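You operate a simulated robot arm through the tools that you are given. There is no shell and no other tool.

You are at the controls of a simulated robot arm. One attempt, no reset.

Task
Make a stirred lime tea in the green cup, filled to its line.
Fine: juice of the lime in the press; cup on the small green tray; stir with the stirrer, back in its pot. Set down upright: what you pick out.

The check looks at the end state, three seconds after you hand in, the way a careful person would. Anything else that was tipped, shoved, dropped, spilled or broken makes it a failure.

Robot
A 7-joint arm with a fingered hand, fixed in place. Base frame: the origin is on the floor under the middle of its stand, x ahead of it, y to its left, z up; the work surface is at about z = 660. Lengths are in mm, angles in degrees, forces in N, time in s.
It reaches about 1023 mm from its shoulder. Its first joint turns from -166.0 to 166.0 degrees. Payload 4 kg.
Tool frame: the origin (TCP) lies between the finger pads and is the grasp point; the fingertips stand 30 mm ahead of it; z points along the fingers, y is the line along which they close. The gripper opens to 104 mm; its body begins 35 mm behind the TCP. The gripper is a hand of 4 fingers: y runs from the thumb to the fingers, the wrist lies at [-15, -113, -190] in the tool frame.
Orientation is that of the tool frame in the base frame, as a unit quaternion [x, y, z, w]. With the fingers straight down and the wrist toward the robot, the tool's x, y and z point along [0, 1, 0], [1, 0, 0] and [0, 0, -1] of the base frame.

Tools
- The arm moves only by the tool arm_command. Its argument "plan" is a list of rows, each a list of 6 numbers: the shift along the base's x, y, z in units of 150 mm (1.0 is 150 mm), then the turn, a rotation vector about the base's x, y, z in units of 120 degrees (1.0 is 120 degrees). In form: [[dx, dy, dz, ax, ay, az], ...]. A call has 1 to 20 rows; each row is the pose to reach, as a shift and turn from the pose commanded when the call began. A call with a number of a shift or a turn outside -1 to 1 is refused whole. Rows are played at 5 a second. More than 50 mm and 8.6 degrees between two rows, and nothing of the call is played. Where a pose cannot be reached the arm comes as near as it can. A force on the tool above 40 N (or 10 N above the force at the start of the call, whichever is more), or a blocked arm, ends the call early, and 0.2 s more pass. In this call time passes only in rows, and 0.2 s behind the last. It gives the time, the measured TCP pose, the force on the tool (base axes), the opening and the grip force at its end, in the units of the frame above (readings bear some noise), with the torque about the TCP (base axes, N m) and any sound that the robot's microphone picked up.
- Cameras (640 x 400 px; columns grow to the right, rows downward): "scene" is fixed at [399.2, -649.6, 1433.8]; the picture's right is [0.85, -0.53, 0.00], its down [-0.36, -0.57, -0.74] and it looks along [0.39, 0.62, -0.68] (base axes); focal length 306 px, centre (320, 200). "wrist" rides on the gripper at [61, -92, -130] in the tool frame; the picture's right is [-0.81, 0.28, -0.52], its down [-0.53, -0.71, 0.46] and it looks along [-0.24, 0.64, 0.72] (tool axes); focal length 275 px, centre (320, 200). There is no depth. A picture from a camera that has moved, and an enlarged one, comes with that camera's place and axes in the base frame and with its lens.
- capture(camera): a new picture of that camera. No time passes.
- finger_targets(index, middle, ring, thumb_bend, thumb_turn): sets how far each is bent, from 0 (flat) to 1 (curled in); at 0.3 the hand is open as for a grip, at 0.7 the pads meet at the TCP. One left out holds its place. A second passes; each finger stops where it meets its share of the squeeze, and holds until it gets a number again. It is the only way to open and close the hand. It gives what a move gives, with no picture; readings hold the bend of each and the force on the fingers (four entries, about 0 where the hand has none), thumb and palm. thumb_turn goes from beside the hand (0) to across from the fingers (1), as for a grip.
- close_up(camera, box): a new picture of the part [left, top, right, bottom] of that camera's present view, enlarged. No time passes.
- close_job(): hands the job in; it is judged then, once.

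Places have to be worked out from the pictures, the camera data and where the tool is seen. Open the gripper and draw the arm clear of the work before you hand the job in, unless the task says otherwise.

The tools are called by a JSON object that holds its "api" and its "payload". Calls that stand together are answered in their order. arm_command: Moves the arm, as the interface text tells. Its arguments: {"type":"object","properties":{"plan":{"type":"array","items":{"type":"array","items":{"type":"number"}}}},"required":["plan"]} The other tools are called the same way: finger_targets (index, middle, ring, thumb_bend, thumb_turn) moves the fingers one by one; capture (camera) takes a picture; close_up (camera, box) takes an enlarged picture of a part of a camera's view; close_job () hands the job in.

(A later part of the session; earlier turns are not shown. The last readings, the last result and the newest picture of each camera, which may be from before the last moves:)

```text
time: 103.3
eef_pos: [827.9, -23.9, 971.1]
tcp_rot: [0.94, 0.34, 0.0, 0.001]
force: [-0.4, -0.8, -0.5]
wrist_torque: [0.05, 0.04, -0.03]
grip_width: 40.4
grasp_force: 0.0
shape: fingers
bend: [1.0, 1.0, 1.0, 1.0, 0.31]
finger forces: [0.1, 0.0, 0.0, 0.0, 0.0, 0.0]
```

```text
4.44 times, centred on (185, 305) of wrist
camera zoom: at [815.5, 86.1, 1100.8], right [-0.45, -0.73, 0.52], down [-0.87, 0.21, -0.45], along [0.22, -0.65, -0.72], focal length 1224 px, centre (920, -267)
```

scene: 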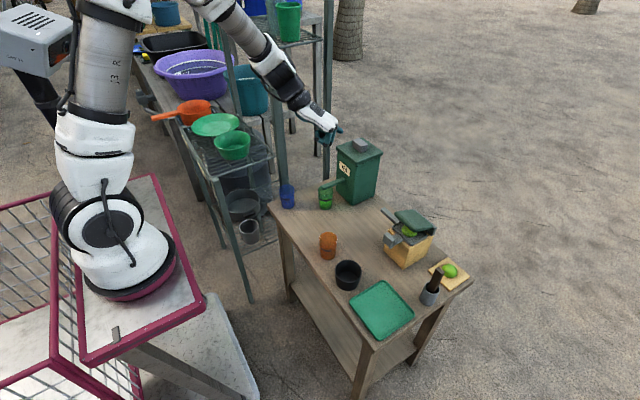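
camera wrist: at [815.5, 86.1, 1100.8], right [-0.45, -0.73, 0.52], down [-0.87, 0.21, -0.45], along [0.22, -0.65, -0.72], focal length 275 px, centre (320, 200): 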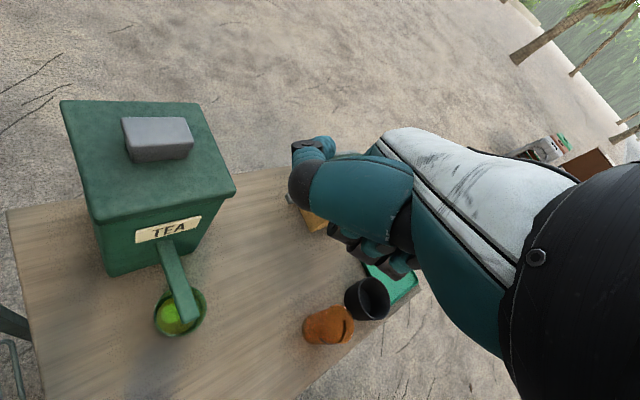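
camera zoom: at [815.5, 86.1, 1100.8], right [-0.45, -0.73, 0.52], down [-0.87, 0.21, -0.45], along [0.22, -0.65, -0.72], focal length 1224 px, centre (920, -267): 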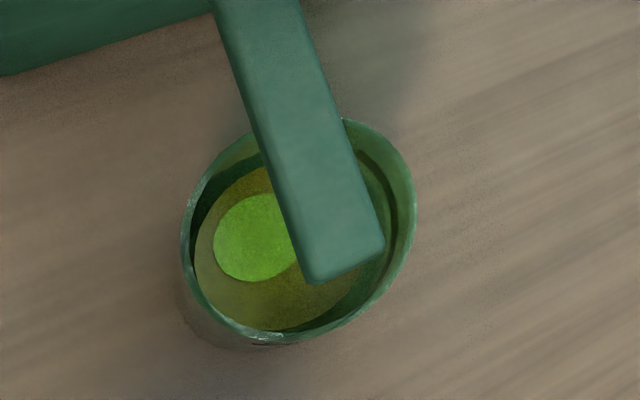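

I see an olive surface with an unmixed lime patch, still somewhat below the dark line. I zoom in much more on the cup wall to measure the level against the line.

{"api": "close_up", "payload": {"camera": "scene", "box": [328, 186, 348, 199]}}

{"api": "close_up", "payload": {"camera": "scene", "box": [328, 198, 348, 211]}}

{"api": "close_up", "payload": {"camera": "wrist", "box": [160, 285, 210, 340]}}

```text
16.00 times, centred on (338, 192) of scene
camera zoom: at [399.2, -649.6, 1433.8], right [0.85, -0.53, 0.0], down [-0.36, -0.57, -0.74], along [0.39, 0.62, -0.68], focal length 4897 px, centre (32, 320)
```

zoom: 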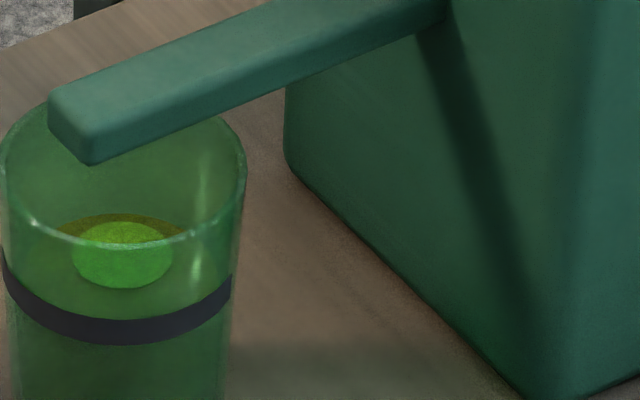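

```text
16.00 times, centred on (338, 204) of scene
camera zoom: at [399.2, -649.6, 1433.8], right [0.85, -0.53, 0.0], down [-0.36, -0.57, -0.74], along [0.39, 0.62, -0.68], focal length 4897 px, centre (32, 128)
```

zoom: 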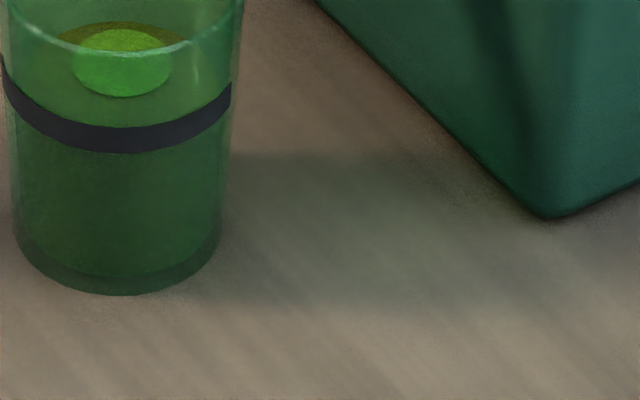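

```text
7.27 times, centred on (185, 312) of wrist
camera zoom: at [815.5, 86.1, 1100.8], right [-0.45, -0.73, 0.52], down [-0.87, 0.21, -0.45], along [0.22, -0.65, -0.72], focal length 2002 px, centre (1302, -618)
```

zoom: 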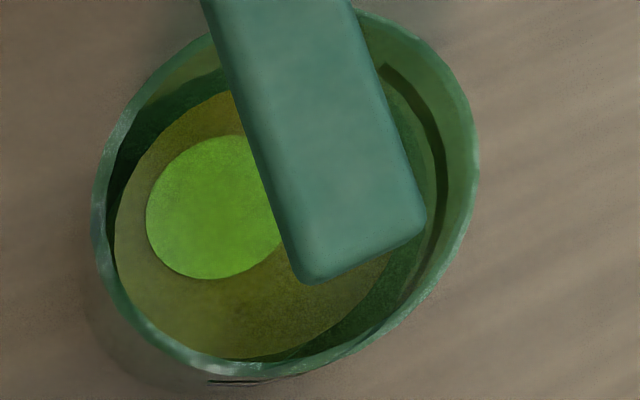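

Working through the geometry, the level is about 41 mm and the line's middle about 48.5 mm, filling at roughly 1.2 mm per 0.2 s row. I return to the button for a measured top-up of about six rows.

{"api": "arm_command", "payload": {"plan": [[0.25, 0.08, 0, 0, 0, 0], [0.5, 0.17, 0, 0, 0, 0], [0.75, 0.26, 0, 0, 0, 0], [1.0, 0.35, 0, 0, 0, 0]]}}

{"api": "arm_command", "payload": {"plan": [[0, 0, -0.2, 0, 0, 0], [0, 0, -0.4, 0, 0, 0], [0, 0, -0.52, 0, 0, 0], [0, 0, -0.57, 0, 0, 0]]}}

{"api": "close_up", "payload": {"camera": "scene", "box": [310, 120, 400, 220]}}

```text
time: 104.3
eef_pos: [978.3, 26.8, 968.9]
tcp_rot: [0.941, 0.339, 0.001, 0.0]
force: [-0.6, -0.2, 0.7]
wrist_torque: [0.0, -0.02, -0.02]
grip_width: 40.4
grasp_force: 0.1
shape: fingers
bend: [1.0, 1.0, 1.0, 1.0, 0.31]
finger forces: [0.0, 0.0, 0.0, 0.0, 0.0, 0.0]
```

```text
time: 105.3
eef_pos: [976.6, 26.9, 884.1]
tcp_rot: [0.94, 0.341, 0.0, 0.0]
force: [0.3, 0.7, 0.0]
wrist_torque: [-0.01, 0.01, -0.03]
grip_width: 40.2
grasp_force: 0.1
shape: fingers
bend: [1.0, 1.0, 1.0, 1.0, 0.31]
finger forces: [0.0, 0.7, 0.0, 0.0, 0.0, 0.1]
```

```text
4.00 times, centred on (355, 170) of scene
camera zoom: at [399.2, -649.6, 1433.8], right [0.85, -0.53, 0.0], down [-0.36, -0.57, -0.74], along [0.39, 0.62, -0.68], focal length 1224 px, centre (180, 320)
```

zoom: 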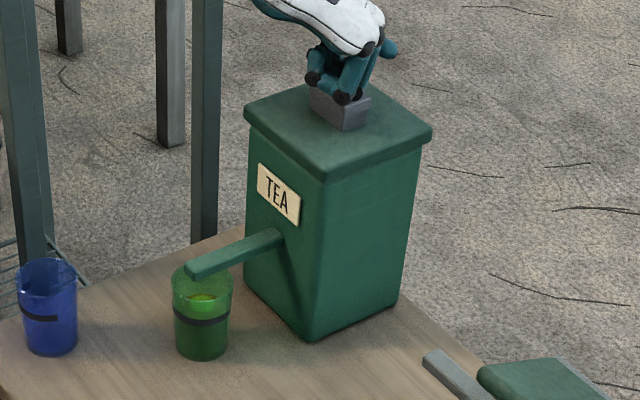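

I'm back at the button. I press for four rows first, then check.

{"api": "arm_command", "payload": {"plan": [[0, 0, -0.035, 0, 0, 0], [0, 0, -0.07, 0, 0, 0], [0, 0, -0.07, 0, 0, 0], [0, 0, -0.07, 0, 0, 0], [0, 0, -0.07, 0, 0, 0], [0, 0, -0.035, 0, 0, 0], [0, 0, 0, 0, 0, 0]]}}

{"api": "close_up", "payload": {"camera": "scene", "box": [328, 186, 348, 199]}}

{"api": "close_up", "payload": {"camera": "scene", "box": [328, 198, 348, 211]}}

```text
time: 106.9
eef_pos: [975.1, 27.4, 882.7]
tcp_rot: [0.94, 0.34, 0.0, 0.0]
force: [-0.5, -0.1, 0.0]
wrist_torque: [-0.03, 0.0, 0.02]
grip_width: 40.1
grasp_force: 0.5
shape: fingers
bend: [1.0, 1.0, 1.0, 1.0, 0.31]
finger forces: [0.0, 1.0, 0.0, 0.1, 0.0, 0.0]
heard: click
```

```text
16.00 times, centred on (338, 192) of scene
camera zoom: at [399.2, -649.6, 1433.8], right [0.85, -0.53, 0.0], down [-0.36, -0.57, -0.74], along [0.39, 0.62, -0.68], focal length 4897 px, centre (32, 320)
```

zoom: 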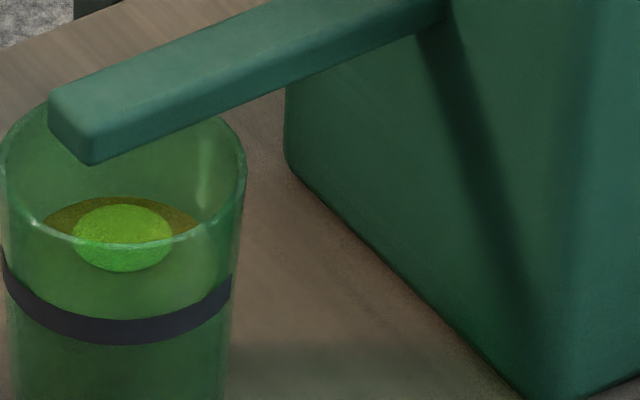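

```text
16.00 times, centred on (338, 204) of scene
camera zoom: at [399.2, -649.6, 1433.8], right [0.85, -0.53, 0.0], down [-0.36, -0.57, -0.74], along [0.39, 0.62, -0.68], focal length 4897 px, centre (32, 128)
```

zoom: 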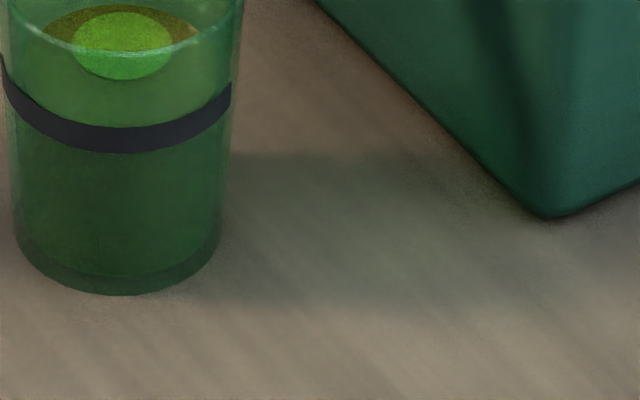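

The surface rose 5 mm as expected, to about 46 mm, just short of the line's middle (~47.5–48.5 mm). One brief tap should bring it onto the line.

{"api": "arm_command", "payload": {"plan": [[0, 0, -0.035, 0, 0, 0], [0, 0, -0.068, 0, 0, 0], [0, 0, -0.02, 0, 0, 0], [0, 0, 0.02, 0, 0, 0]]}}

{"api": "close_up", "payload": {"camera": "scene", "box": [328, 186, 348, 199]}}

```text
time: 107.9
eef_pos: [975.1, 26.3, 886.1]
tcp_rot: [0.94, 0.34, 0.0, 0.0]
force: [0.3, -0.5, 0.2]
wrist_torque: [0.0, 0.04, 0.01]
grip_width: 40.4
grasp_force: 0.0
shape: fingers
bend: [1.0, 1.0, 1.0, 1.0, 0.31]
finger forces: [0.1, 0.0, 0.0, 0.1, 0.0, 0.1]
heard: click
```

```text
16.00 times, centred on (338, 192) of scene
camera zoom: at [399.2, -649.6, 1433.8], right [0.85, -0.53, 0.0], down [-0.36, -0.57, -0.74], along [0.39, 0.62, -0.68], focal length 4897 px, centre (32, 320)
```

zoom: 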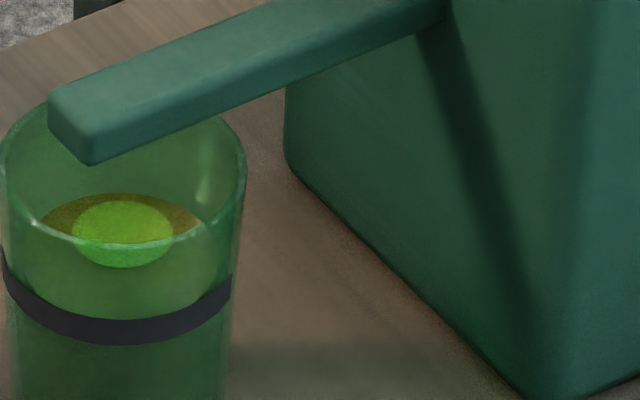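

The level now sits right at the line, within my accuracy. I leave the button and go back to the open spot to unfold the hand.

{"api": "arm_command", "payload": {"plan": [[0, 0, 0.15, 0, 0, 0], [0, 0, 0.4, 0, 0, 0], [-0.1, -0.05, 0.56, 0, 0, 0], [-0.35, -0.12, 0.56, 0, 0, 0], [-0.6, -0.2, 0.56, 0, 0, 0], [-0.85, -0.28, 0.56, 0, 0, 0], [-1.0, -0.36, 0.56, 0, 0, 0]]}}

{"api": "finger_targets", "payload": {"thumb_bend": 0.3, "index": 0.4, "middle": 0.4, "ring": 0.4}}

{"api": "finger_targets", "payload": {"thumb_turn": 0.97, "thumb_bend": 0.39}}

{"api": "arm_command", "payload": {"plan": [[-0.05, 0, 0, 0.0417, -0.0497, 0], [-0.1, -0.01, 0, 0.0833, -0.0994, 0], [-0.15, -0.02, -0.05, 0.125, -0.149, 0], [-0.17, -0.03, -0.15, 0.1667, -0.1988, 0], [-0.17, -0.04, -0.25, 0.2083, -0.2485, 0], [-0.17, -0.04, -0.4, 0.25, -0.298, 0], [-0.17, -0.04, -0.55, 0.2917, -0.348, 0], [-0.17, -0.04, -0.7, 0.333, -0.3976, 0], [-0.17, -0.05, -0.85, 0.375, -0.447, 0]]}}

{"api": "capture", "payload": {"camera": "wrist"}}

{"api": "close_up", "payload": {"camera": "scene", "box": [290, 150, 400, 230]}}

```text
time: 109.5
eef_pos: [825.9, -22.4, 970.8]
tcp_rot: [0.94, 0.34, -0.001, -0.001]
force: [-0.1, 0.2, -1.1]
wrist_torque: [0.01, -0.02, 0.02]
grip_width: 39.9
grasp_force: 0.1
shape: fingers
bend: [1.0, 1.0, 1.0, 1.0, 0.31]
finger forces: [0.1, 0.0, 0.0, 0.0, 0.1, 0.0]
```

```text
time: 110.5
eef_pos: [826.4, -23.9, 970.4]
tcp_rot: [0.94, 0.342, -0.001, -0.001]
force: [0.6, 0.3, -0.9]
wrist_torque: [-0.03, 0.0, 0.0]
grip_width: 119.5
grasp_force: 0.0
shape: fingers
bend: [0.4, 0.4, 0.4, 0.3, 0.29]
finger forces: [0.1, 0.0, 0.0, 0.0, 0.0, 0.0]
```

```text
time: 111.5
eef_pos: [826.3, -24.1, 970.0]
tcp_rot: [0.94, 0.341, 0.001, 0.001]
force: [-1.2, -0.5, 0.2]
wrist_torque: [-0.01, -0.01, 0.01]
grip_width: 79.8
grasp_force: 0.2
shape: fingers
bend: [0.4, 0.4, 0.4, 0.39, 0.96]
finger forces: [0.0, 0.1, 0.0, 0.0, 0.0, 0.0]
```

```text
time: 113.5
eef_pos: [801.2, -33.3, 844.8]
tcp_rot: [0.769, 0.279, 0.54, -0.198]
force: [-0.4, 1.0, -0.4]
wrist_torque: [-0.03, -0.01, 0.0]
grip_width: 79.9
grasp_force: 0.2
shape: fingers
bend: [0.4, 0.4, 0.4, 0.39, 0.96]
finger forces: [0.0, 0.1, 0.1, 0.0, 0.0, 0.0]
```

```text
taken
camera wrist: at [664.8, -28.1, 947.3], right [-0.41, -0.7, -0.59], down [-0.27, 0.71, -0.65], along [0.87, -0.11, -0.48], focal length 275 px, centre (320, 200)
```

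wrist: 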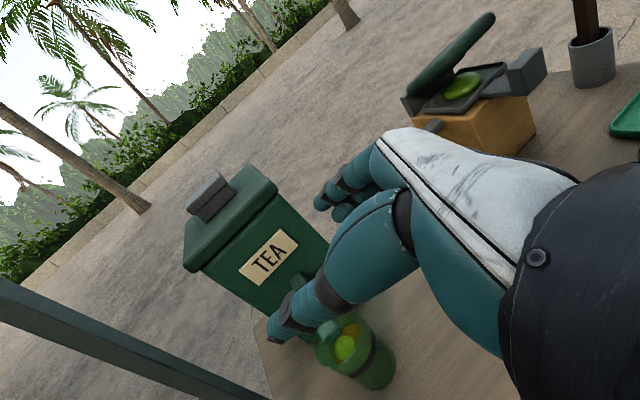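

```text
5.00 times, centred on (345, 190) of scene
camera zoom: at [399.2, -649.6, 1433.8], right [0.85, -0.53, 0.0], down [-0.36, -0.57, -0.74], along [0.39, 0.62, -0.68], focal length 1530 px, centre (195, 250)
```

zoom: 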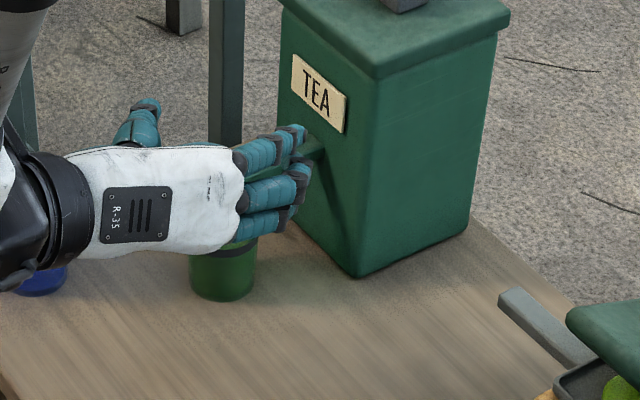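

I retrace the approach path down behind the cup.

{"api": "arm_command", "payload": {"plan": [[-0.015, 0.02, -0.18, 0, 0, 0], [-0.028, 0.042, -0.37, 0, 0, 0], [-0.028, 0.06, -0.55, 0, 0, 0], [-0.028, 0.07, -0.7, 0, 0, 0], [-0.028, 0.072, -0.78, 0, 0, 0]]}}

{"api": "capture", "payload": {"camera": "wrist"}}

{"api": "close_up", "payload": {"camera": "scene", "box": [290, 150, 400, 230]}}

```text
time: 114.7
eef_pos: [795.9, -23.3, 727.5]
tcp_rot: [0.77, 0.279, 0.539, -0.198]
force: [-0.2, 0.1, -0.9]
wrist_torque: [-0.01, -0.04, 0.01]
grip_width: 79.4
grasp_force: 0.0
shape: fingers
bend: [0.4, 0.4, 0.4, 0.39, 0.96]
finger forces: [0.0, 0.0, 0.0, 0.0, 0.0, 0.0]
```

```text
taken
camera wrist: at [659.3, -17.9, 829.7], right [-0.41, -0.7, -0.59], down [-0.27, 0.71, -0.65], along [0.87, -0.11, -0.48], focal length 275 px, centre (320, 200)
```

wrist: 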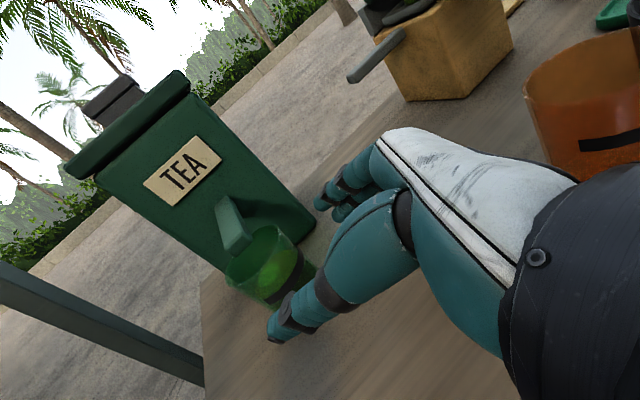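

```text
5.00 times, centred on (345, 190) of scene
camera zoom: at [399.2, -649.6, 1433.8], right [0.85, -0.53, 0.0], down [-0.36, -0.57, -0.74], along [0.39, 0.62, -0.68], focal length 1530 px, centre (195, 250)
```

zoom: 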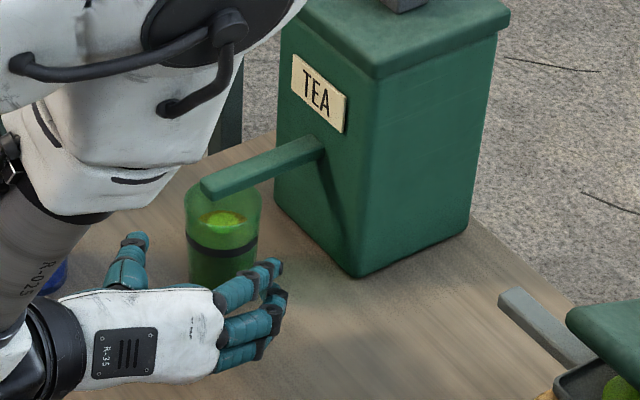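

From here the wrist camera sees the cup at a lower angle, so I zoom in to check the level against the line.

{"api": "close_up", "payload": {"camera": "wrist", "box": [205, 205, 325, 315]}}

{"api": "close_up", "payload": {"camera": "scene", "box": [324, 184, 346, 212]}}

```text
3.64 times, centred on (265, 260) of wrist
camera zoom: at [659.3, -17.9, 829.7], right [-0.41, -0.7, -0.59], down [-0.27, 0.71, -0.65], along [0.87, -0.11, -0.48], focal length 1001 px, centre (520, -18)
```

zoom: 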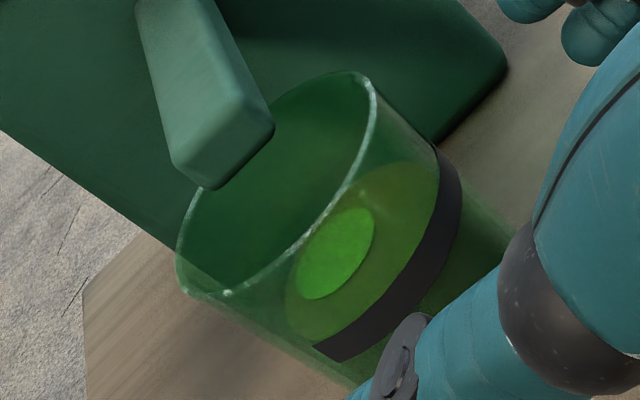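

```text
14.29 times, centred on (335, 198) of scene
camera zoom: at [399.2, -649.6, 1433.8], right [0.85, -0.53, 0.0], down [-0.36, -0.57, -0.74], along [0.39, 0.62, -0.68], focal length 4372 px, centre (106, 229)
```

zoom: 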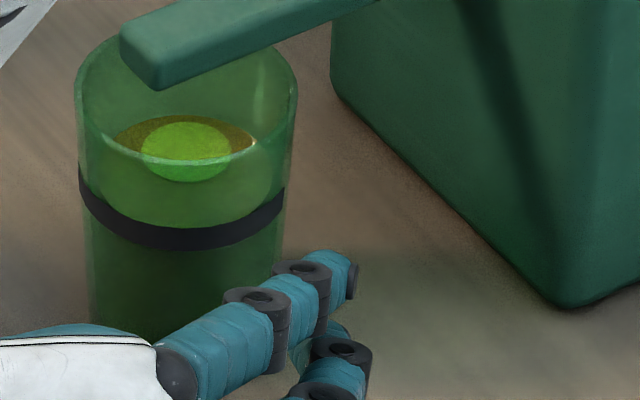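

From this view the surface sits at z≈708 and the line's middle at about 709, so the cup is filled to its line. Now I slide forward around the cup.

{"api": "arm_command", "payload": {"plan": [[0.06, 0.049, -0.027, 0, 0, 0], [0.12, 0.098, -0.054, 0, 0, 0], [0.18, 0.147, -0.08, 0, 0, 0], [0.24, 0.196, -0.107, 0, 0, 0], [0.297, 0.243, -0.134, 0, 0, 0]]}}

{"api": "capture", "payload": {"camera": "wrist"}}

{"api": "close_up", "payload": {"camera": "scene", "box": [310, 165, 370, 215]}}

```text
time: 115.9
eef_pos: [841.2, 13.4, 705.8]
tcp_rot: [0.77, 0.278, 0.539, -0.197]
force: [-0.3, 0.7, -0.4]
wrist_torque: [0.0, 0.02, 0.02]
grip_width: 79.8
grasp_force: 0.0
shape: fingers
bend: [0.4, 0.4, 0.4, 0.39, 0.96]
finger forces: [0.0, 0.0, 0.0, 0.1, 0.1, 0.0]
```

```text
taken
camera wrist: at [704.0, 19.7, 808.0], right [-0.41, -0.7, -0.59], down [-0.27, 0.71, -0.65], along [0.87, -0.11, -0.48], focal length 275 px, centre (320, 200)
```

wrist: 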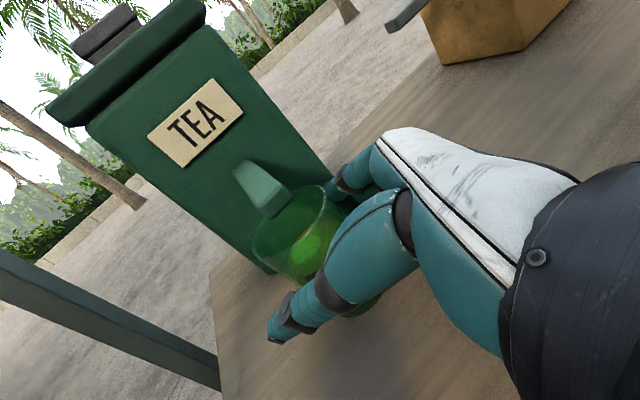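

```text
8.00 times, centred on (340, 190) of scene
camera zoom: at [399.2, -649.6, 1433.8], right [0.85, -0.53, 0.0], down [-0.36, -0.57, -0.74], along [0.39, 0.62, -0.68], focal length 2448 px, centre (160, 280)
```

zoom: 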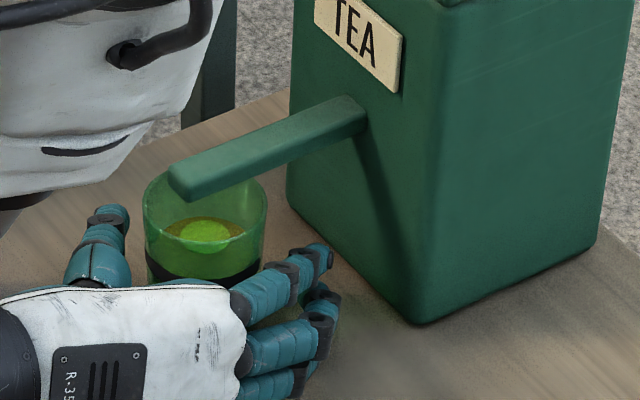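

The cup is between the fingers again. I close in gentle steps.

{"api": "finger_targets", "payload": {"index": 0.49, "middle": 0.49, "ring": 0.49, "thumb_bend": 0.48}}

{"api": "finger_targets", "payload": {"index": 0.54, "middle": 0.54, "ring": 0.54, "thumb_bend": 0.53}}

{"api": "finger_targets", "payload": {"index": 0.59, "middle": 0.59, "ring": 0.59, "thumb_bend": 0.57}}

{"api": "close_up", "payload": {"camera": "scene", "box": [310, 165, 370, 215]}}

```text
time: 116.9
eef_pos: [839.3, 14.4, 705.7]
tcp_rot: [0.77, 0.279, 0.539, -0.197]
force: [-0.3, -0.3, 0.8]
wrist_torque: [0.04, 0.02, 0.01]
grip_width: 56.6
grasp_force: 0.1
shape: fingers
bend: [0.49, 0.49, 0.49, 0.48, 0.97]
finger forces: [0.0, 0.1, 0.0, 0.0, 0.0, 0.0]
```

```text
time: 117.9
eef_pos: [840.6, 13.0, 705.7]
tcp_rot: [0.77, 0.279, 0.539, -0.197]
force: [-0.1, -0.4, 0.1]
wrist_torque: [0.0, 0.0, -0.03]
grip_width: 47.1
grasp_force: 2.0
shape: fingers
bend: [0.53, 0.53, 0.53, 0.51, 0.97]
finger forces: [1.0, 0.5, 0.5, 0.0, 1.8, 0.0]
```

```text
time: 118.9
eef_pos: [840.2, 13.7, 706.4]
tcp_rot: [0.77, 0.278, 0.539, -0.197]
force: [-0.2, 0.4, 1.0]
wrist_torque: [-0.04, -0.05, 0.02]
grip_width: 44.6
grasp_force: 7.0
shape: fingers
bend: [0.55, 0.57, 0.56, 0.52, 0.97]
finger forces: [3.1, 2.1, 2.0, 0.0, 6.7, 0.1]
```

```text
8.00 times, centred on (340, 190) of scene
camera zoom: at [399.2, -649.6, 1433.8], right [0.85, -0.53, 0.0], down [-0.36, -0.57, -0.74], along [0.39, 0.62, -0.68], focal length 2448 px, centre (160, 280)
```

zoom: 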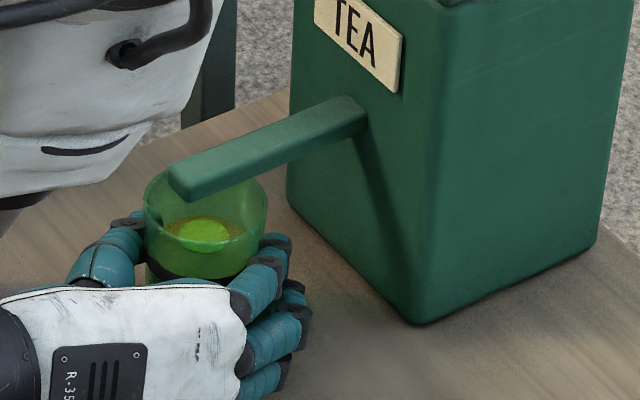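

The grip is firm at about 7 N. I lift 3 mm and draw the cup out from under the spout slowly.

{"api": "arm_command", "payload": {"plan": [[0, 0, 0.01, 0, 0, 0], [0, 0, 0.022, 0, 0, 0], [-0.03, -0.005, 0.022, 0, 0, 0], [-0.08, -0.02, 0.022, 0, 0, 0], [-0.14, -0.035, 0.022, 0, 0, 0], [-0.2, -0.05, 0.022, 0, 0, 0], [-0.26, -0.07, 0.022, 0, 0, 0], [-0.3, -0.08, 0.03, 0, 0, 0]]}}

{"api": "capture", "payload": {"camera": "wrist"}}

{"api": "close_up", "payload": {"camera": "scene", "box": [290, 150, 400, 230]}}

```text
time: 120.7
eef_pos: [795.9, 0.6, 710.4]
tcp_rot: [0.771, 0.279, 0.538, -0.197]
force: [0.7, 0.0, 0.0]
wrist_torque: [-0.03, -0.01, 0.02]
grip_width: 44.4
grasp_force: 6.8
shape: fingers
bend: [0.55, 0.57, 0.57, 0.52, 0.97]
finger forces: [3.2, 2.0, 1.7, 0.0, 6.8, 0.0]
```

```text
taken
camera wrist: at [659.0, 6.2, 813.5], right [-0.41, -0.7, -0.59], down [-0.27, 0.71, -0.65], along [0.87, -0.11, -0.48], focal length 275 px, centre (320, 200)
```

wrist: 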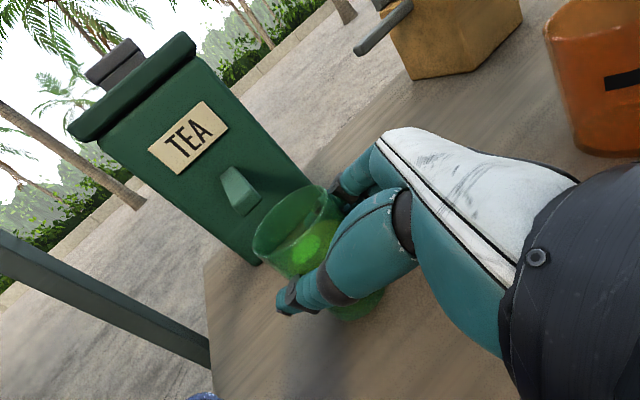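

```text
5.00 times, centred on (345, 190) of scene
camera zoom: at [399.2, -649.6, 1433.8], right [0.85, -0.53, 0.0], down [-0.36, -0.57, -0.74], along [0.39, 0.62, -0.68], focal length 1530 px, centre (195, 250)
```

zoom: 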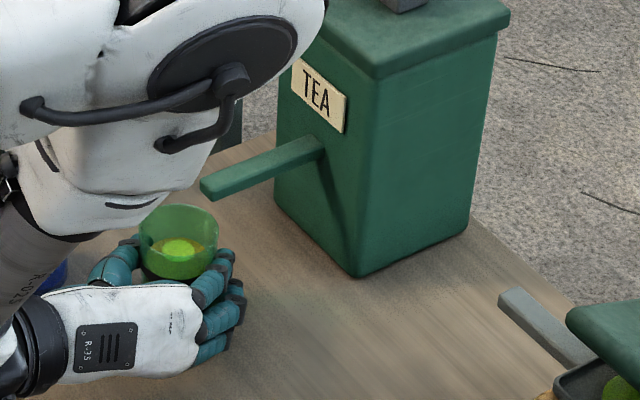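

The cup is clear of the spout and upright. I lift it about 95 mm so the hand passes above the other things.

{"api": "arm_command", "payload": {"plan": [[0, 0, 0.04, 0, 0, 0], [0, 0, 0.11, 0, 0, 0], [0, 0, 0.2, 0, 0, 0], [0, 0, 0.3, 0, 0, 0], [0, 0, 0.4, 0, 0, 0], [0, 0, 0.5, 0, 0, 0], [0, 0, 0.58, 0, 0, 0], [0, 0, 0.63, 0, 0, 0]]}}

{"api": "arm_command", "payload": {"plan": [[0, -0.04, 0, 0, 0, 0], [0, -0.11, 0, 0, 0, 0], [0, -0.22, 0, 0, 0, 0], [0, -0.34, 0, 0, 0, 0], [0, -0.46, 0, 0, 0, 0], [0, -0.58, 0, 0, 0, 0], [0, -0.7, 0, 0, 0, 0], [0, -0.82, 0, 0, 0, 0], [0, -0.91, 0, 0, 0, 0], [0, -0.96, 0, 0, 0, 0]]}}

{"api": "capture", "payload": {"camera": "wrist"}}

{"api": "capture", "payload": {"camera": "scene"}}

```text
time: 122.5
eef_pos: [795.1, 1.1, 806.2]
tcp_rot: [0.771, 0.278, 0.538, -0.197]
force: [0.6, -0.3, -1.0]
wrist_torque: [0.02, 0.0, 0.0]
grip_width: 44.3
grasp_force: 7.1
shape: fingers
bend: [0.55, 0.57, 0.57, 0.52, 0.97]
finger forces: [3.2, 2.1, 1.7, 0.1, 6.7, 0.0]
```

```text
time: 124.7
eef_pos: [794.8, -142.5, 807.2]
tcp_rot: [0.77, 0.279, 0.538, -0.199]
force: [0.1, -0.4, -0.3]
wrist_torque: [-0.01, 0.01, -0.02]
grip_width: 44.7
grasp_force: 6.7
shape: fingers
bend: [0.55, 0.57, 0.57, 0.52, 0.97]
finger forces: [3.2, 2.1, 1.8, 0.0, 6.6, 0.0]
```

```text
taken
camera wrist: at [659.2, -137.1, 908.6], right [-0.41, -0.7, -0.59], down [-0.27, 0.71, -0.65], along [0.87, -0.11, -0.48], focal length 275 px, centre (320, 200)
```

wrist: 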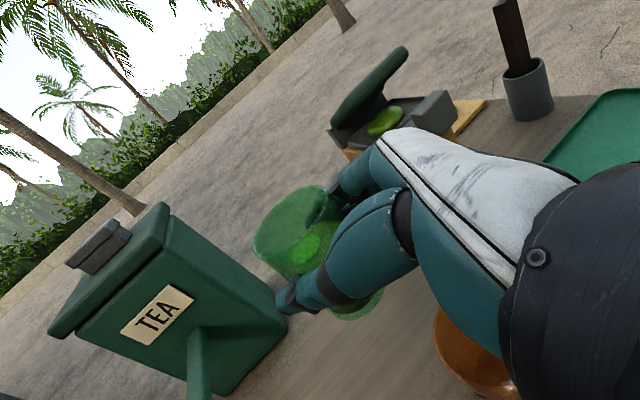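

```text
taken
```

scene: 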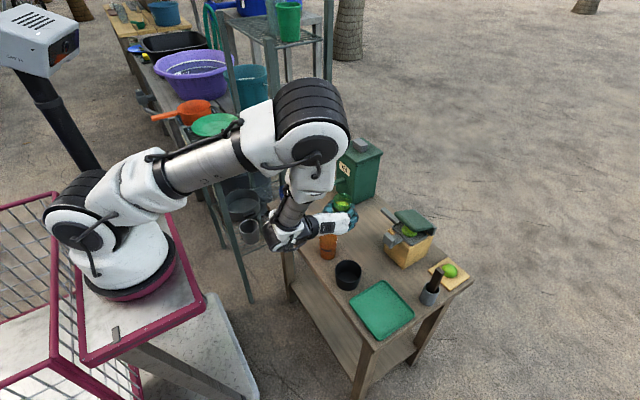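

All fine. I continue toward the tray, swinging inward early to stay clear of the press's front block.

{"api": "arm_command", "payload": {"plan": [[-0.03, -0.04, 0, 0, 0, 0], [-0.09, -0.1, 0, 0, 0, 0], [-0.16, -0.18, 0, 0, 0, 0], [-0.23, -0.28, 0, 0, 0, 0], [-0.28, -0.38, 0, 0, 0, 0], [-0.3, -0.49, 0, 0, 0, 0], [-0.3, -0.6, 0, 0, 0, 0], [-0.3, -0.71, 0, 0, 0, 0], [-0.3, -0.81, 0, 0, 0, 0], [-0.3, -0.9, 0, 0, 0, 0], [-0.3, -0.95, 0, 0, 0, 0]]}}

{"api": "capture", "payload": {"camera": "wrist"}}

{"api": "capture", "payload": {"camera": "scene"}}

```text
time: 127.1
eef_pos: [749.2, -286.4, 805.6]
tcp_rot: [0.771, 0.279, 0.538, -0.198]
force: [-0.2, 0.5, -0.3]
wrist_torque: [0.01, 0.0, -0.04]
grip_width: 44.1
grasp_force: 6.7
shape: fingers
bend: [0.55, 0.57, 0.57, 0.52, 0.97]
finger forces: [3.2, 2.2, 1.6, 0.0, 6.5, 0.0]
```

```text
taken
camera wrist: at [613.7, -279.9, 908.0], right [-0.41, -0.7, -0.59], down [-0.27, 0.71, -0.65], along [0.87, -0.11, -0.48], focal length 275 px, centre (320, 200)
```

wrist: 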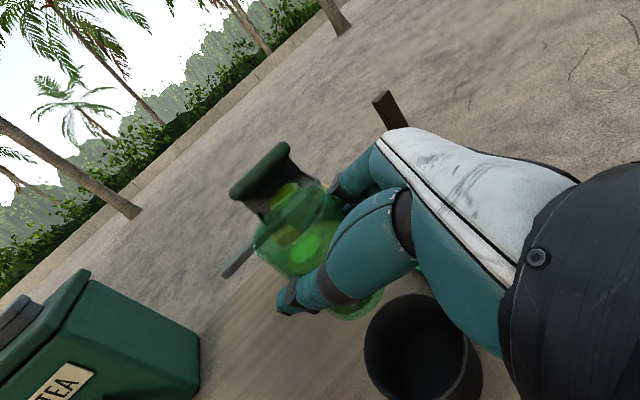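

```text
taken
```

scene: 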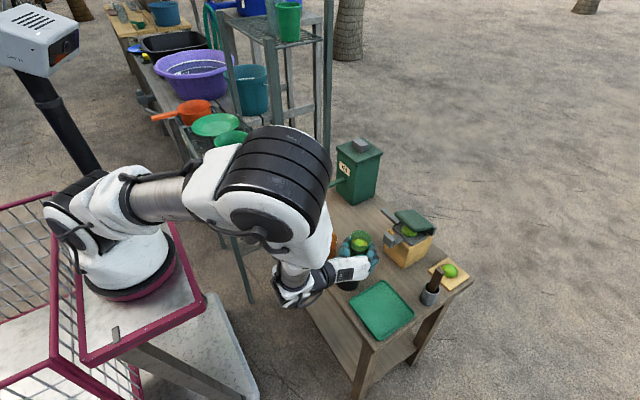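

The cup is over the black pot now, with good clearance. I move on to above the tray's centre.

{"api": "arm_command", "payload": {"plan": [[0, -0.04, 0, 0, 0, 0], [0, -0.12, 0, 0, 0, 0], [0, -0.22, 0, 0, 0, 0], [0, -0.33, 0, 0, 0, 0], [0.01, -0.44, 0, 0, 0, 0], [0.01, -0.55, 0, 0, 0, 0], [0.01, -0.65, 0, 0, 0, 0], [0.01, -0.73, 0, 0, 0, 0], [0.01, -0.77, 0, 0, 0, 0]]}}

{"api": "capture", "payload": {"camera": "wrist"}}

{"api": "capture", "payload": {"camera": "scene"}}

{"api": "close_up", "payload": {"camera": "scene", "box": [320, 230, 440, 350]}}

```text
time: 129.1
eef_pos: [751.7, -400.1, 806.4]
tcp_rot: [0.77, 0.279, 0.538, -0.198]
force: [-0.2, 0.9, -0.5]
wrist_torque: [0.0, -0.01, 0.05]
grip_width: 44.2
grasp_force: 6.7
shape: fingers
bend: [0.55, 0.57, 0.57, 0.52, 0.97]
finger forces: [3.2, 2.0, 1.6, 0.0, 6.4, 0.1]
```

```text
taken
camera wrist: at [615.0, -394.5, 909.0], right [-0.41, -0.7, -0.59], down [-0.27, 0.71, -0.65], along [0.87, -0.11, -0.48], focal length 275 px, centre (320, 200)
```

wrist: 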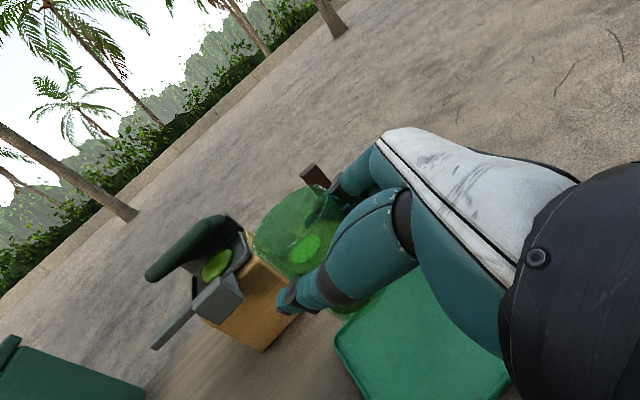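

```text
taken
```

scene: 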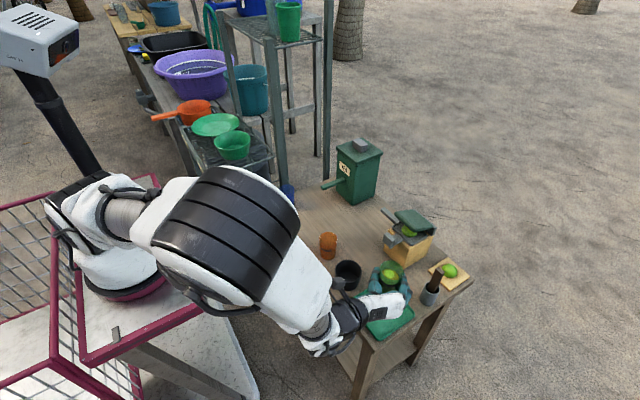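

```text
3.33 times, centred on (380, 290) of scene
camera zoom: at [399.2, -649.6, 1433.8], right [0.85, -0.53, 0.0], down [-0.36, -0.57, -0.74], along [0.39, 0.62, -0.68], focal length 1020 px, centre (120, -100)
```

zoom: 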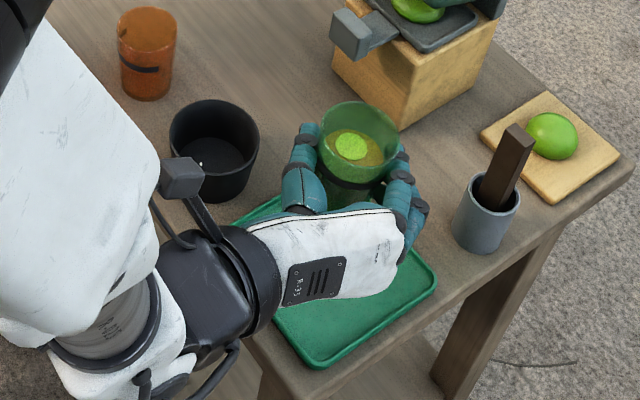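

The cup is over the tray's centre, about (755, -391), and the stirrer pot is well clear of the fingers. I lower the cup smoothly toward the tray.

{"api": "arm_command", "payload": {"plan": [[0, 0, -0.04, 0, 0, 0], [0, 0, -0.11, 0, 0, 0], [0, 0, -0.2, 0, 0, 0], [0, 0, -0.29, 0, 0, 0], [0, 0, -0.38, 0, 0, 0], [0, 0, -0.46, 0, 0, 0], [0, 0, -0.52, 0, 0, 0], [0, 0, -0.56, 0, 0, 0]]}}

{"api": "capture", "payload": {"camera": "wrist"}}

{"api": "close_up", "payload": {"camera": "scene", "box": [320, 230, 440, 350]}}

```text
time: 130.9
eef_pos: [752.2, -401.0, 719.6]
tcp_rot: [0.771, 0.278, 0.539, -0.197]
force: [0.2, 0.6, 0.0]
wrist_torque: [0.02, 0.01, -0.02]
grip_width: 44.0
grasp_force: 6.7
shape: fingers
bend: [0.55, 0.57, 0.57, 0.52, 0.97]
finger forces: [3.2, 2.0, 1.6, 0.0, 6.4, 0.0]
```

```text
taken
camera wrist: at [615.1, -395.1, 824.2], right [-0.41, -0.7, -0.59], down [-0.27, 0.71, -0.65], along [0.87, -0.11, -0.48], focal length 275 px, centre (320, 200)
```

wrist: 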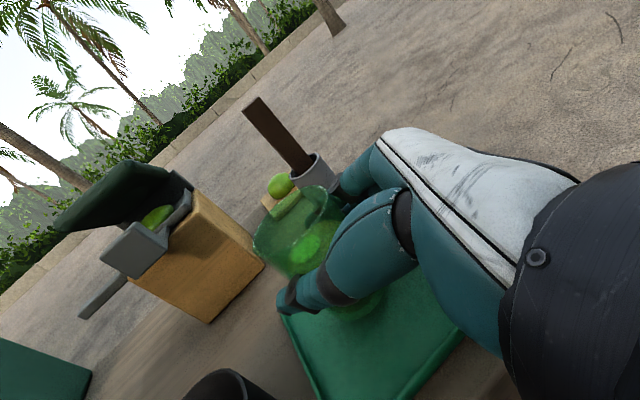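

```text
3.33 times, centred on (380, 290) of scene
camera zoom: at [399.2, -649.6, 1433.8], right [0.85, -0.53, 0.0], down [-0.36, -0.57, -0.74], along [0.39, 0.62, -0.68], focal length 1020 px, centre (120, -100)
```

zoom: 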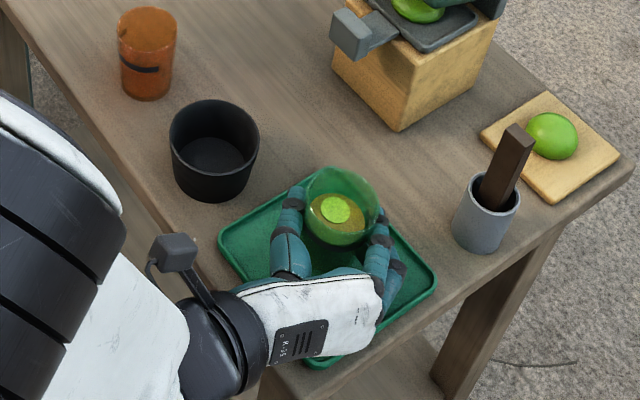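

The cup is inside the tray area, a few millimetres up. I lower in ~1.5 mm rows and look for contact force.

{"api": "arm_command", "payload": {"plan": [[0, 0, -0.015, 0, 0, 0], [0, 0, -0.03, 0, 0, 0], [0, 0, -0.04, 0, 0, 0], [0, 0, -0.047, 0, 0, 0]]}}

{"api": "close_up", "payload": {"camera": "scene", "box": [350, 265, 410, 325]}}

```text
time: 131.9
eef_pos: [751.4, -401.6, 714.0]
tcp_rot: [0.77, 0.278, 0.539, -0.198]
force: [-0.4, -0.3, 0.0]
wrist_torque: [0.0, -0.03, 0.02]
grip_width: 44.5
grasp_force: 6.6
shape: fingers
bend: [0.55, 0.57, 0.57, 0.52, 0.97]
finger forces: [3.2, 2.0, 1.6, 0.0, 6.3, 0.0]
```

```text
6.67 times, centred on (380, 295) of scene
camera zoom: at [399.2, -649.6, 1433.8], right [0.85, -0.53, 0.0], down [-0.36, -0.57, -0.74], along [0.39, 0.62, -0.68], focal length 2040 px, centre (-80, -433)
```

zoom: 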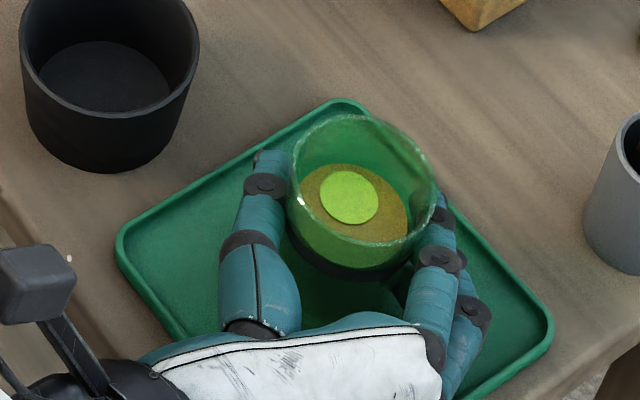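

No contact yet. I go down a little more.

{"api": "arm_command", "payload": {"plan": [[0, 0, -0.007, 0, 0, 0], [0, 0, -0.014, 0, 0, 0]]}}

{"api": "arm_command", "payload": {"plan": [[0, 0, -0.007, 0, 0, 0]]}}

```text
time: 132.5
eef_pos: [750.7, -400.9, 713.0]
tcp_rot: [0.77, 0.278, 0.539, -0.197]
force: [0.0, -0.1, -1.3]
wrist_torque: [0.0, 0.02, 0.0]
grip_width: 44.4
grasp_force: 7.2
shape: fingers
bend: [0.55, 0.57, 0.57, 0.52, 0.97]
finger forces: [3.2, 2.0, 1.6, 0.0, 6.4, 0.0]
```

```text
time: 132.9
eef_pos: [751.7, -400.5, 711.4]
tcp_rot: [0.77, 0.279, 0.539, -0.197]
force: [0.5, 0.7, 1.3]
wrist_torque: [-0.03, -0.04, 0.02]
grip_width: 44.2
grasp_force: 6.7
shape: fingers
bend: [0.56, 0.57, 0.57, 0.52, 0.97]
finger forces: [3.0, 2.0, 1.7, 0.0, 6.8, 0.0]
```

The readings shift slightly, so contact is starting. One more small step confirms it.

{"api": "arm_command", "payload": {"plan": [[0, 0, -0.005, 0, 0, 0]]}}

{"api": "close_up", "payload": {"camera": "scene", "box": [350, 265, 410, 325]}}

```text
time: 133.3
eef_pos: [751.9, -399.9, 711.3]
tcp_rot: [0.769, 0.279, 0.54, -0.197]
force: [-0.7, 0.3, 5.1]
wrist_torque: [-0.01, -0.08, 0.01]
grip_width: 44.1
grasp_force: 6.0
shape: fingers
bend: [0.56, 0.57, 0.57, 0.52, 0.96]
finger forces: [2.7, 1.9, 1.6, 0.1, 7.0, 0.0]
```

```text
6.67 times, centred on (380, 295) of scene
camera zoom: at [399.2, -649.6, 1433.8], right [0.85, -0.53, 0.0], down [-0.36, -0.57, -0.74], along [0.39, 0.62, -0.68], focal length 2040 px, centre (-80, -433)
```

zoom: 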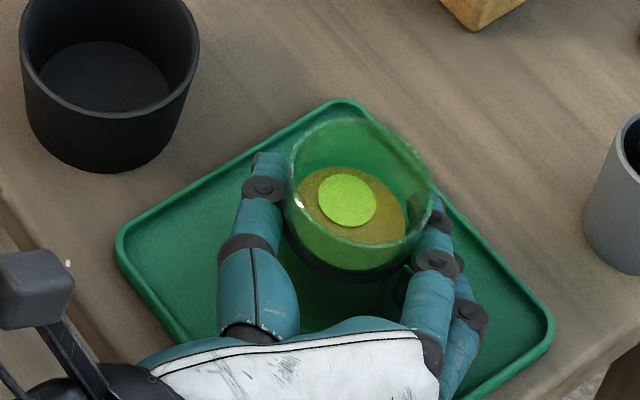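

The cup rests on the tray (5 N). I release it gently.

{"api": "finger_targets", "payload": {"index": 0.52, "middle": 0.52, "ring": 0.52, "thumb_bend": 0.49}}

{"api": "finger_targets", "payload": {"index": 0.41, "middle": 0.41, "ring": 0.41, "thumb_bend": 0.39}}

{"api": "close_up", "payload": {"camera": "scene", "box": [350, 265, 410, 325]}}

{"api": "capture", "payload": {"camera": "wrist"}}

```text
time: 134.3
eef_pos: [751.8, -400.5, 710.0]
tcp_rot: [0.77, 0.278, 0.539, -0.197]
force: [0.2, 0.1, 0.8]
wrist_torque: [0.01, 0.0, -0.01]
grip_width: 50.8
grasp_force: 0.1
shape: fingers
bend: [0.52, 0.52, 0.52, 0.49, 0.97]
finger forces: [0.0, 0.1, 0.0, 0.0, 0.0, 0.1]
```

```text
time: 135.3
eef_pos: [752.1, -400.8, 710.4]
tcp_rot: [0.771, 0.278, 0.539, -0.196]
force: [0.1, -1.1, -0.3]
wrist_torque: [-0.01, -0.02, 0.0]
grip_width: 77.9
grasp_force: 0.0
shape: fingers
bend: [0.41, 0.41, 0.41, 0.39, 0.96]
finger forces: [0.0, 0.0, 0.0, 0.0, 0.0, 0.1]
```

```text
6.67 times, centred on (380, 295) of scene
camera zoom: at [399.2, -649.6, 1433.8], right [0.85, -0.53, 0.0], down [-0.36, -0.57, -0.74], along [0.39, 0.62, -0.68], focal length 2040 px, centre (-80, -433)
```

zoom: 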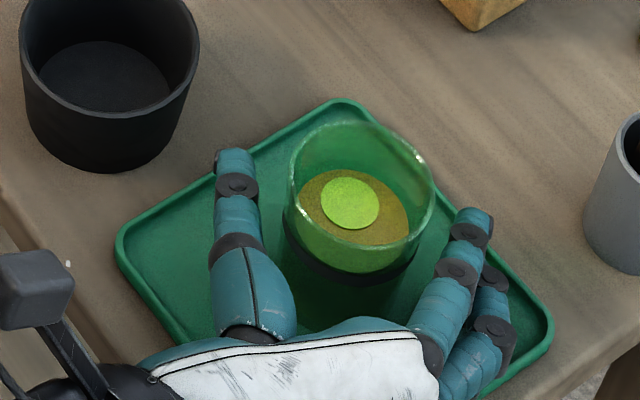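

```text
taken
camera wrist: at [615.3, -395.1, 812.7], right [-0.41, -0.7, -0.59], down [-0.27, 0.71, -0.65], along [0.87, -0.11, -0.48], focal length 275 px, centre (320, 200)
```

wrist: 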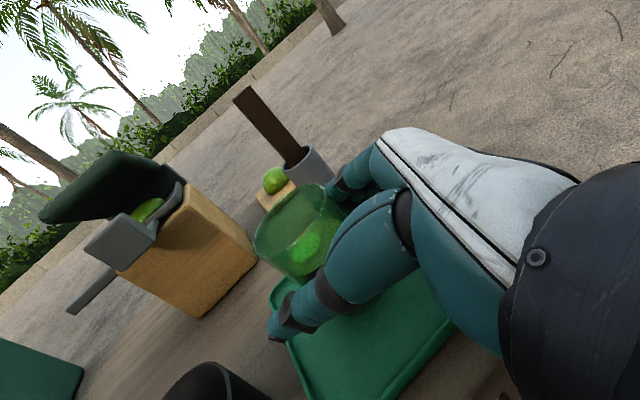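

The cup stands on the tray. I withdraw along the finger direction and then rise.

{"api": "arm_command", "payload": {"plan": [[-0.058, -0.048, 0.027, 0, 0, 0], [-0.116, -0.096, 0.055, 0, 0, 0], [-0.174, -0.144, 0.082, 0, 0, 0], [-0.232, -0.192, 0.11, 0, 0, 0], [-0.29, -0.24, 0.137, 0, 0, 0], [-0.29, -0.24, 0.35, 0, 0, 0], [-0.29, -0.24, 0.6, 0, 0, 0], [-0.29, -0.24, 0.9, 0, 0, 0]]}}

{"api": "capture", "payload": {"camera": "wrist"}}

{"api": "capture", "payload": {"camera": "scene"}}

```text
time: 137.1
eef_pos: [710.3, -436.1, 843.9]
tcp_rot: [0.771, 0.278, 0.539, -0.197]
force: [0.7, 0.0, -0.4]
wrist_torque: [0.03, -0.02, 0.01]
grip_width: 77.7
grasp_force: 0.1
shape: fingers
bend: [0.41, 0.41, 0.41, 0.39, 0.96]
finger forces: [0.0, 0.1, 0.0, 0.1, 0.0, 0.0]
```

```text
taken
camera wrist: at [574.0, -430.5, 946.2], right [-0.41, -0.7, -0.59], down [-0.27, 0.71, -0.65], along [0.87, -0.11, -0.48], focal length 275 px, centre (320, 200)
```

wrist: 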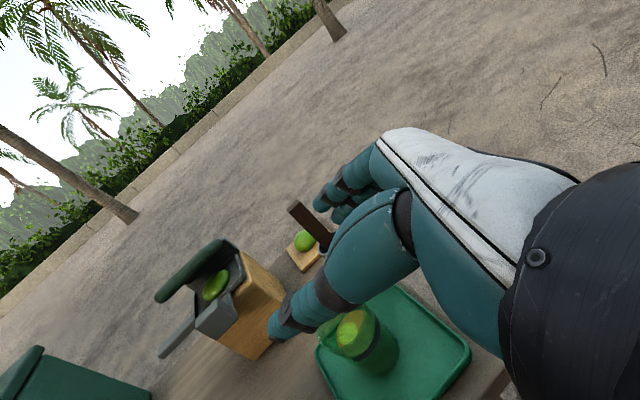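

```text
taken
```

scene: 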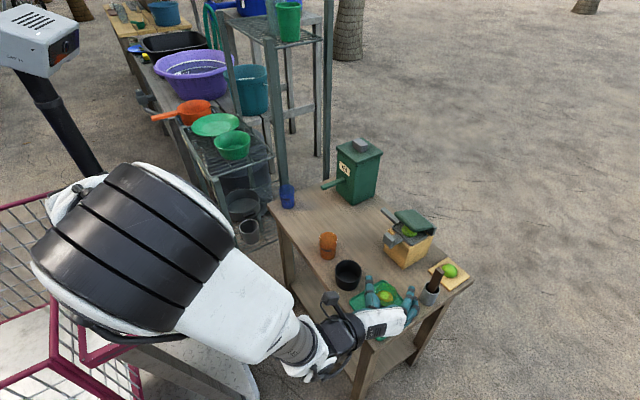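

The cup stands on the tray. Next is the stirrer, so I zoom in on its pot.

{"api": "close_up", "payload": {"camera": "scene", "box": [405, 255, 475, 315]}}

{"api": "close_up", "payload": {"camera": "scene", "box": [340, 260, 430, 340]}}

{"api": "close_up", "payload": {"camera": "wrist", "box": [260, 180, 420, 400]}}

```text
6.67 times, centred on (440, 285) of scene
camera zoom: at [399.2, -649.6, 1433.8], right [0.85, -0.53, 0.0], down [-0.36, -0.57, -0.74], along [0.39, 0.62, -0.68], focal length 2040 px, centre (-480, -367)
```

zoom: 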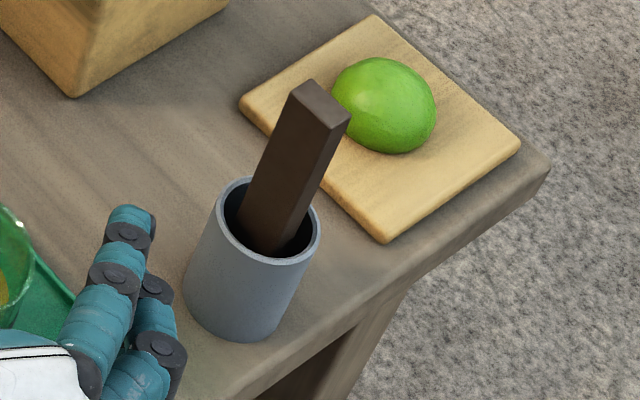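

```text
5.00 times, centred on (385, 300) of scene
camera zoom: at [399.2, -649.6, 1433.8], right [0.85, -0.53, 0.0], down [-0.36, -0.57, -0.74], along [0.39, 0.62, -0.68], focal length 1530 px, centre (-5, -300)
```

zoom: 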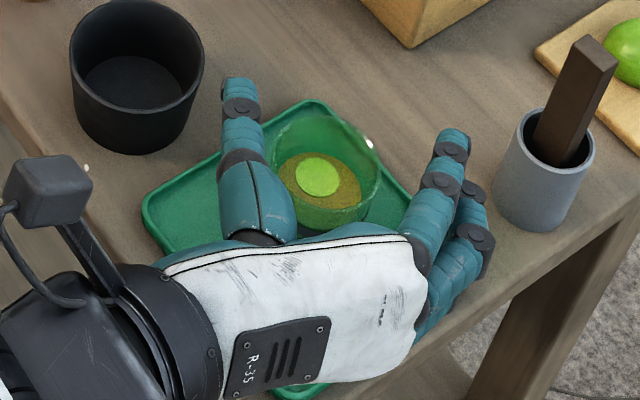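

```text
1.82 times, centred on (340, 290) of wrist
camera zoom: at [574.0, -430.5, 946.2], right [-0.41, -0.7, -0.59], down [-0.27, 0.71, -0.65], along [0.87, -0.11, -0.48], focal length 500 px, centre (284, 36)
```

zoom: 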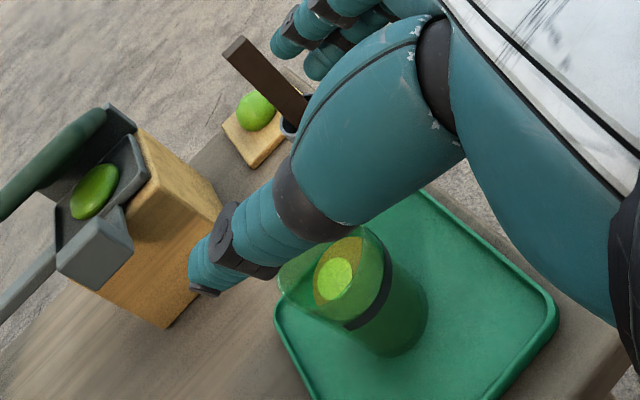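

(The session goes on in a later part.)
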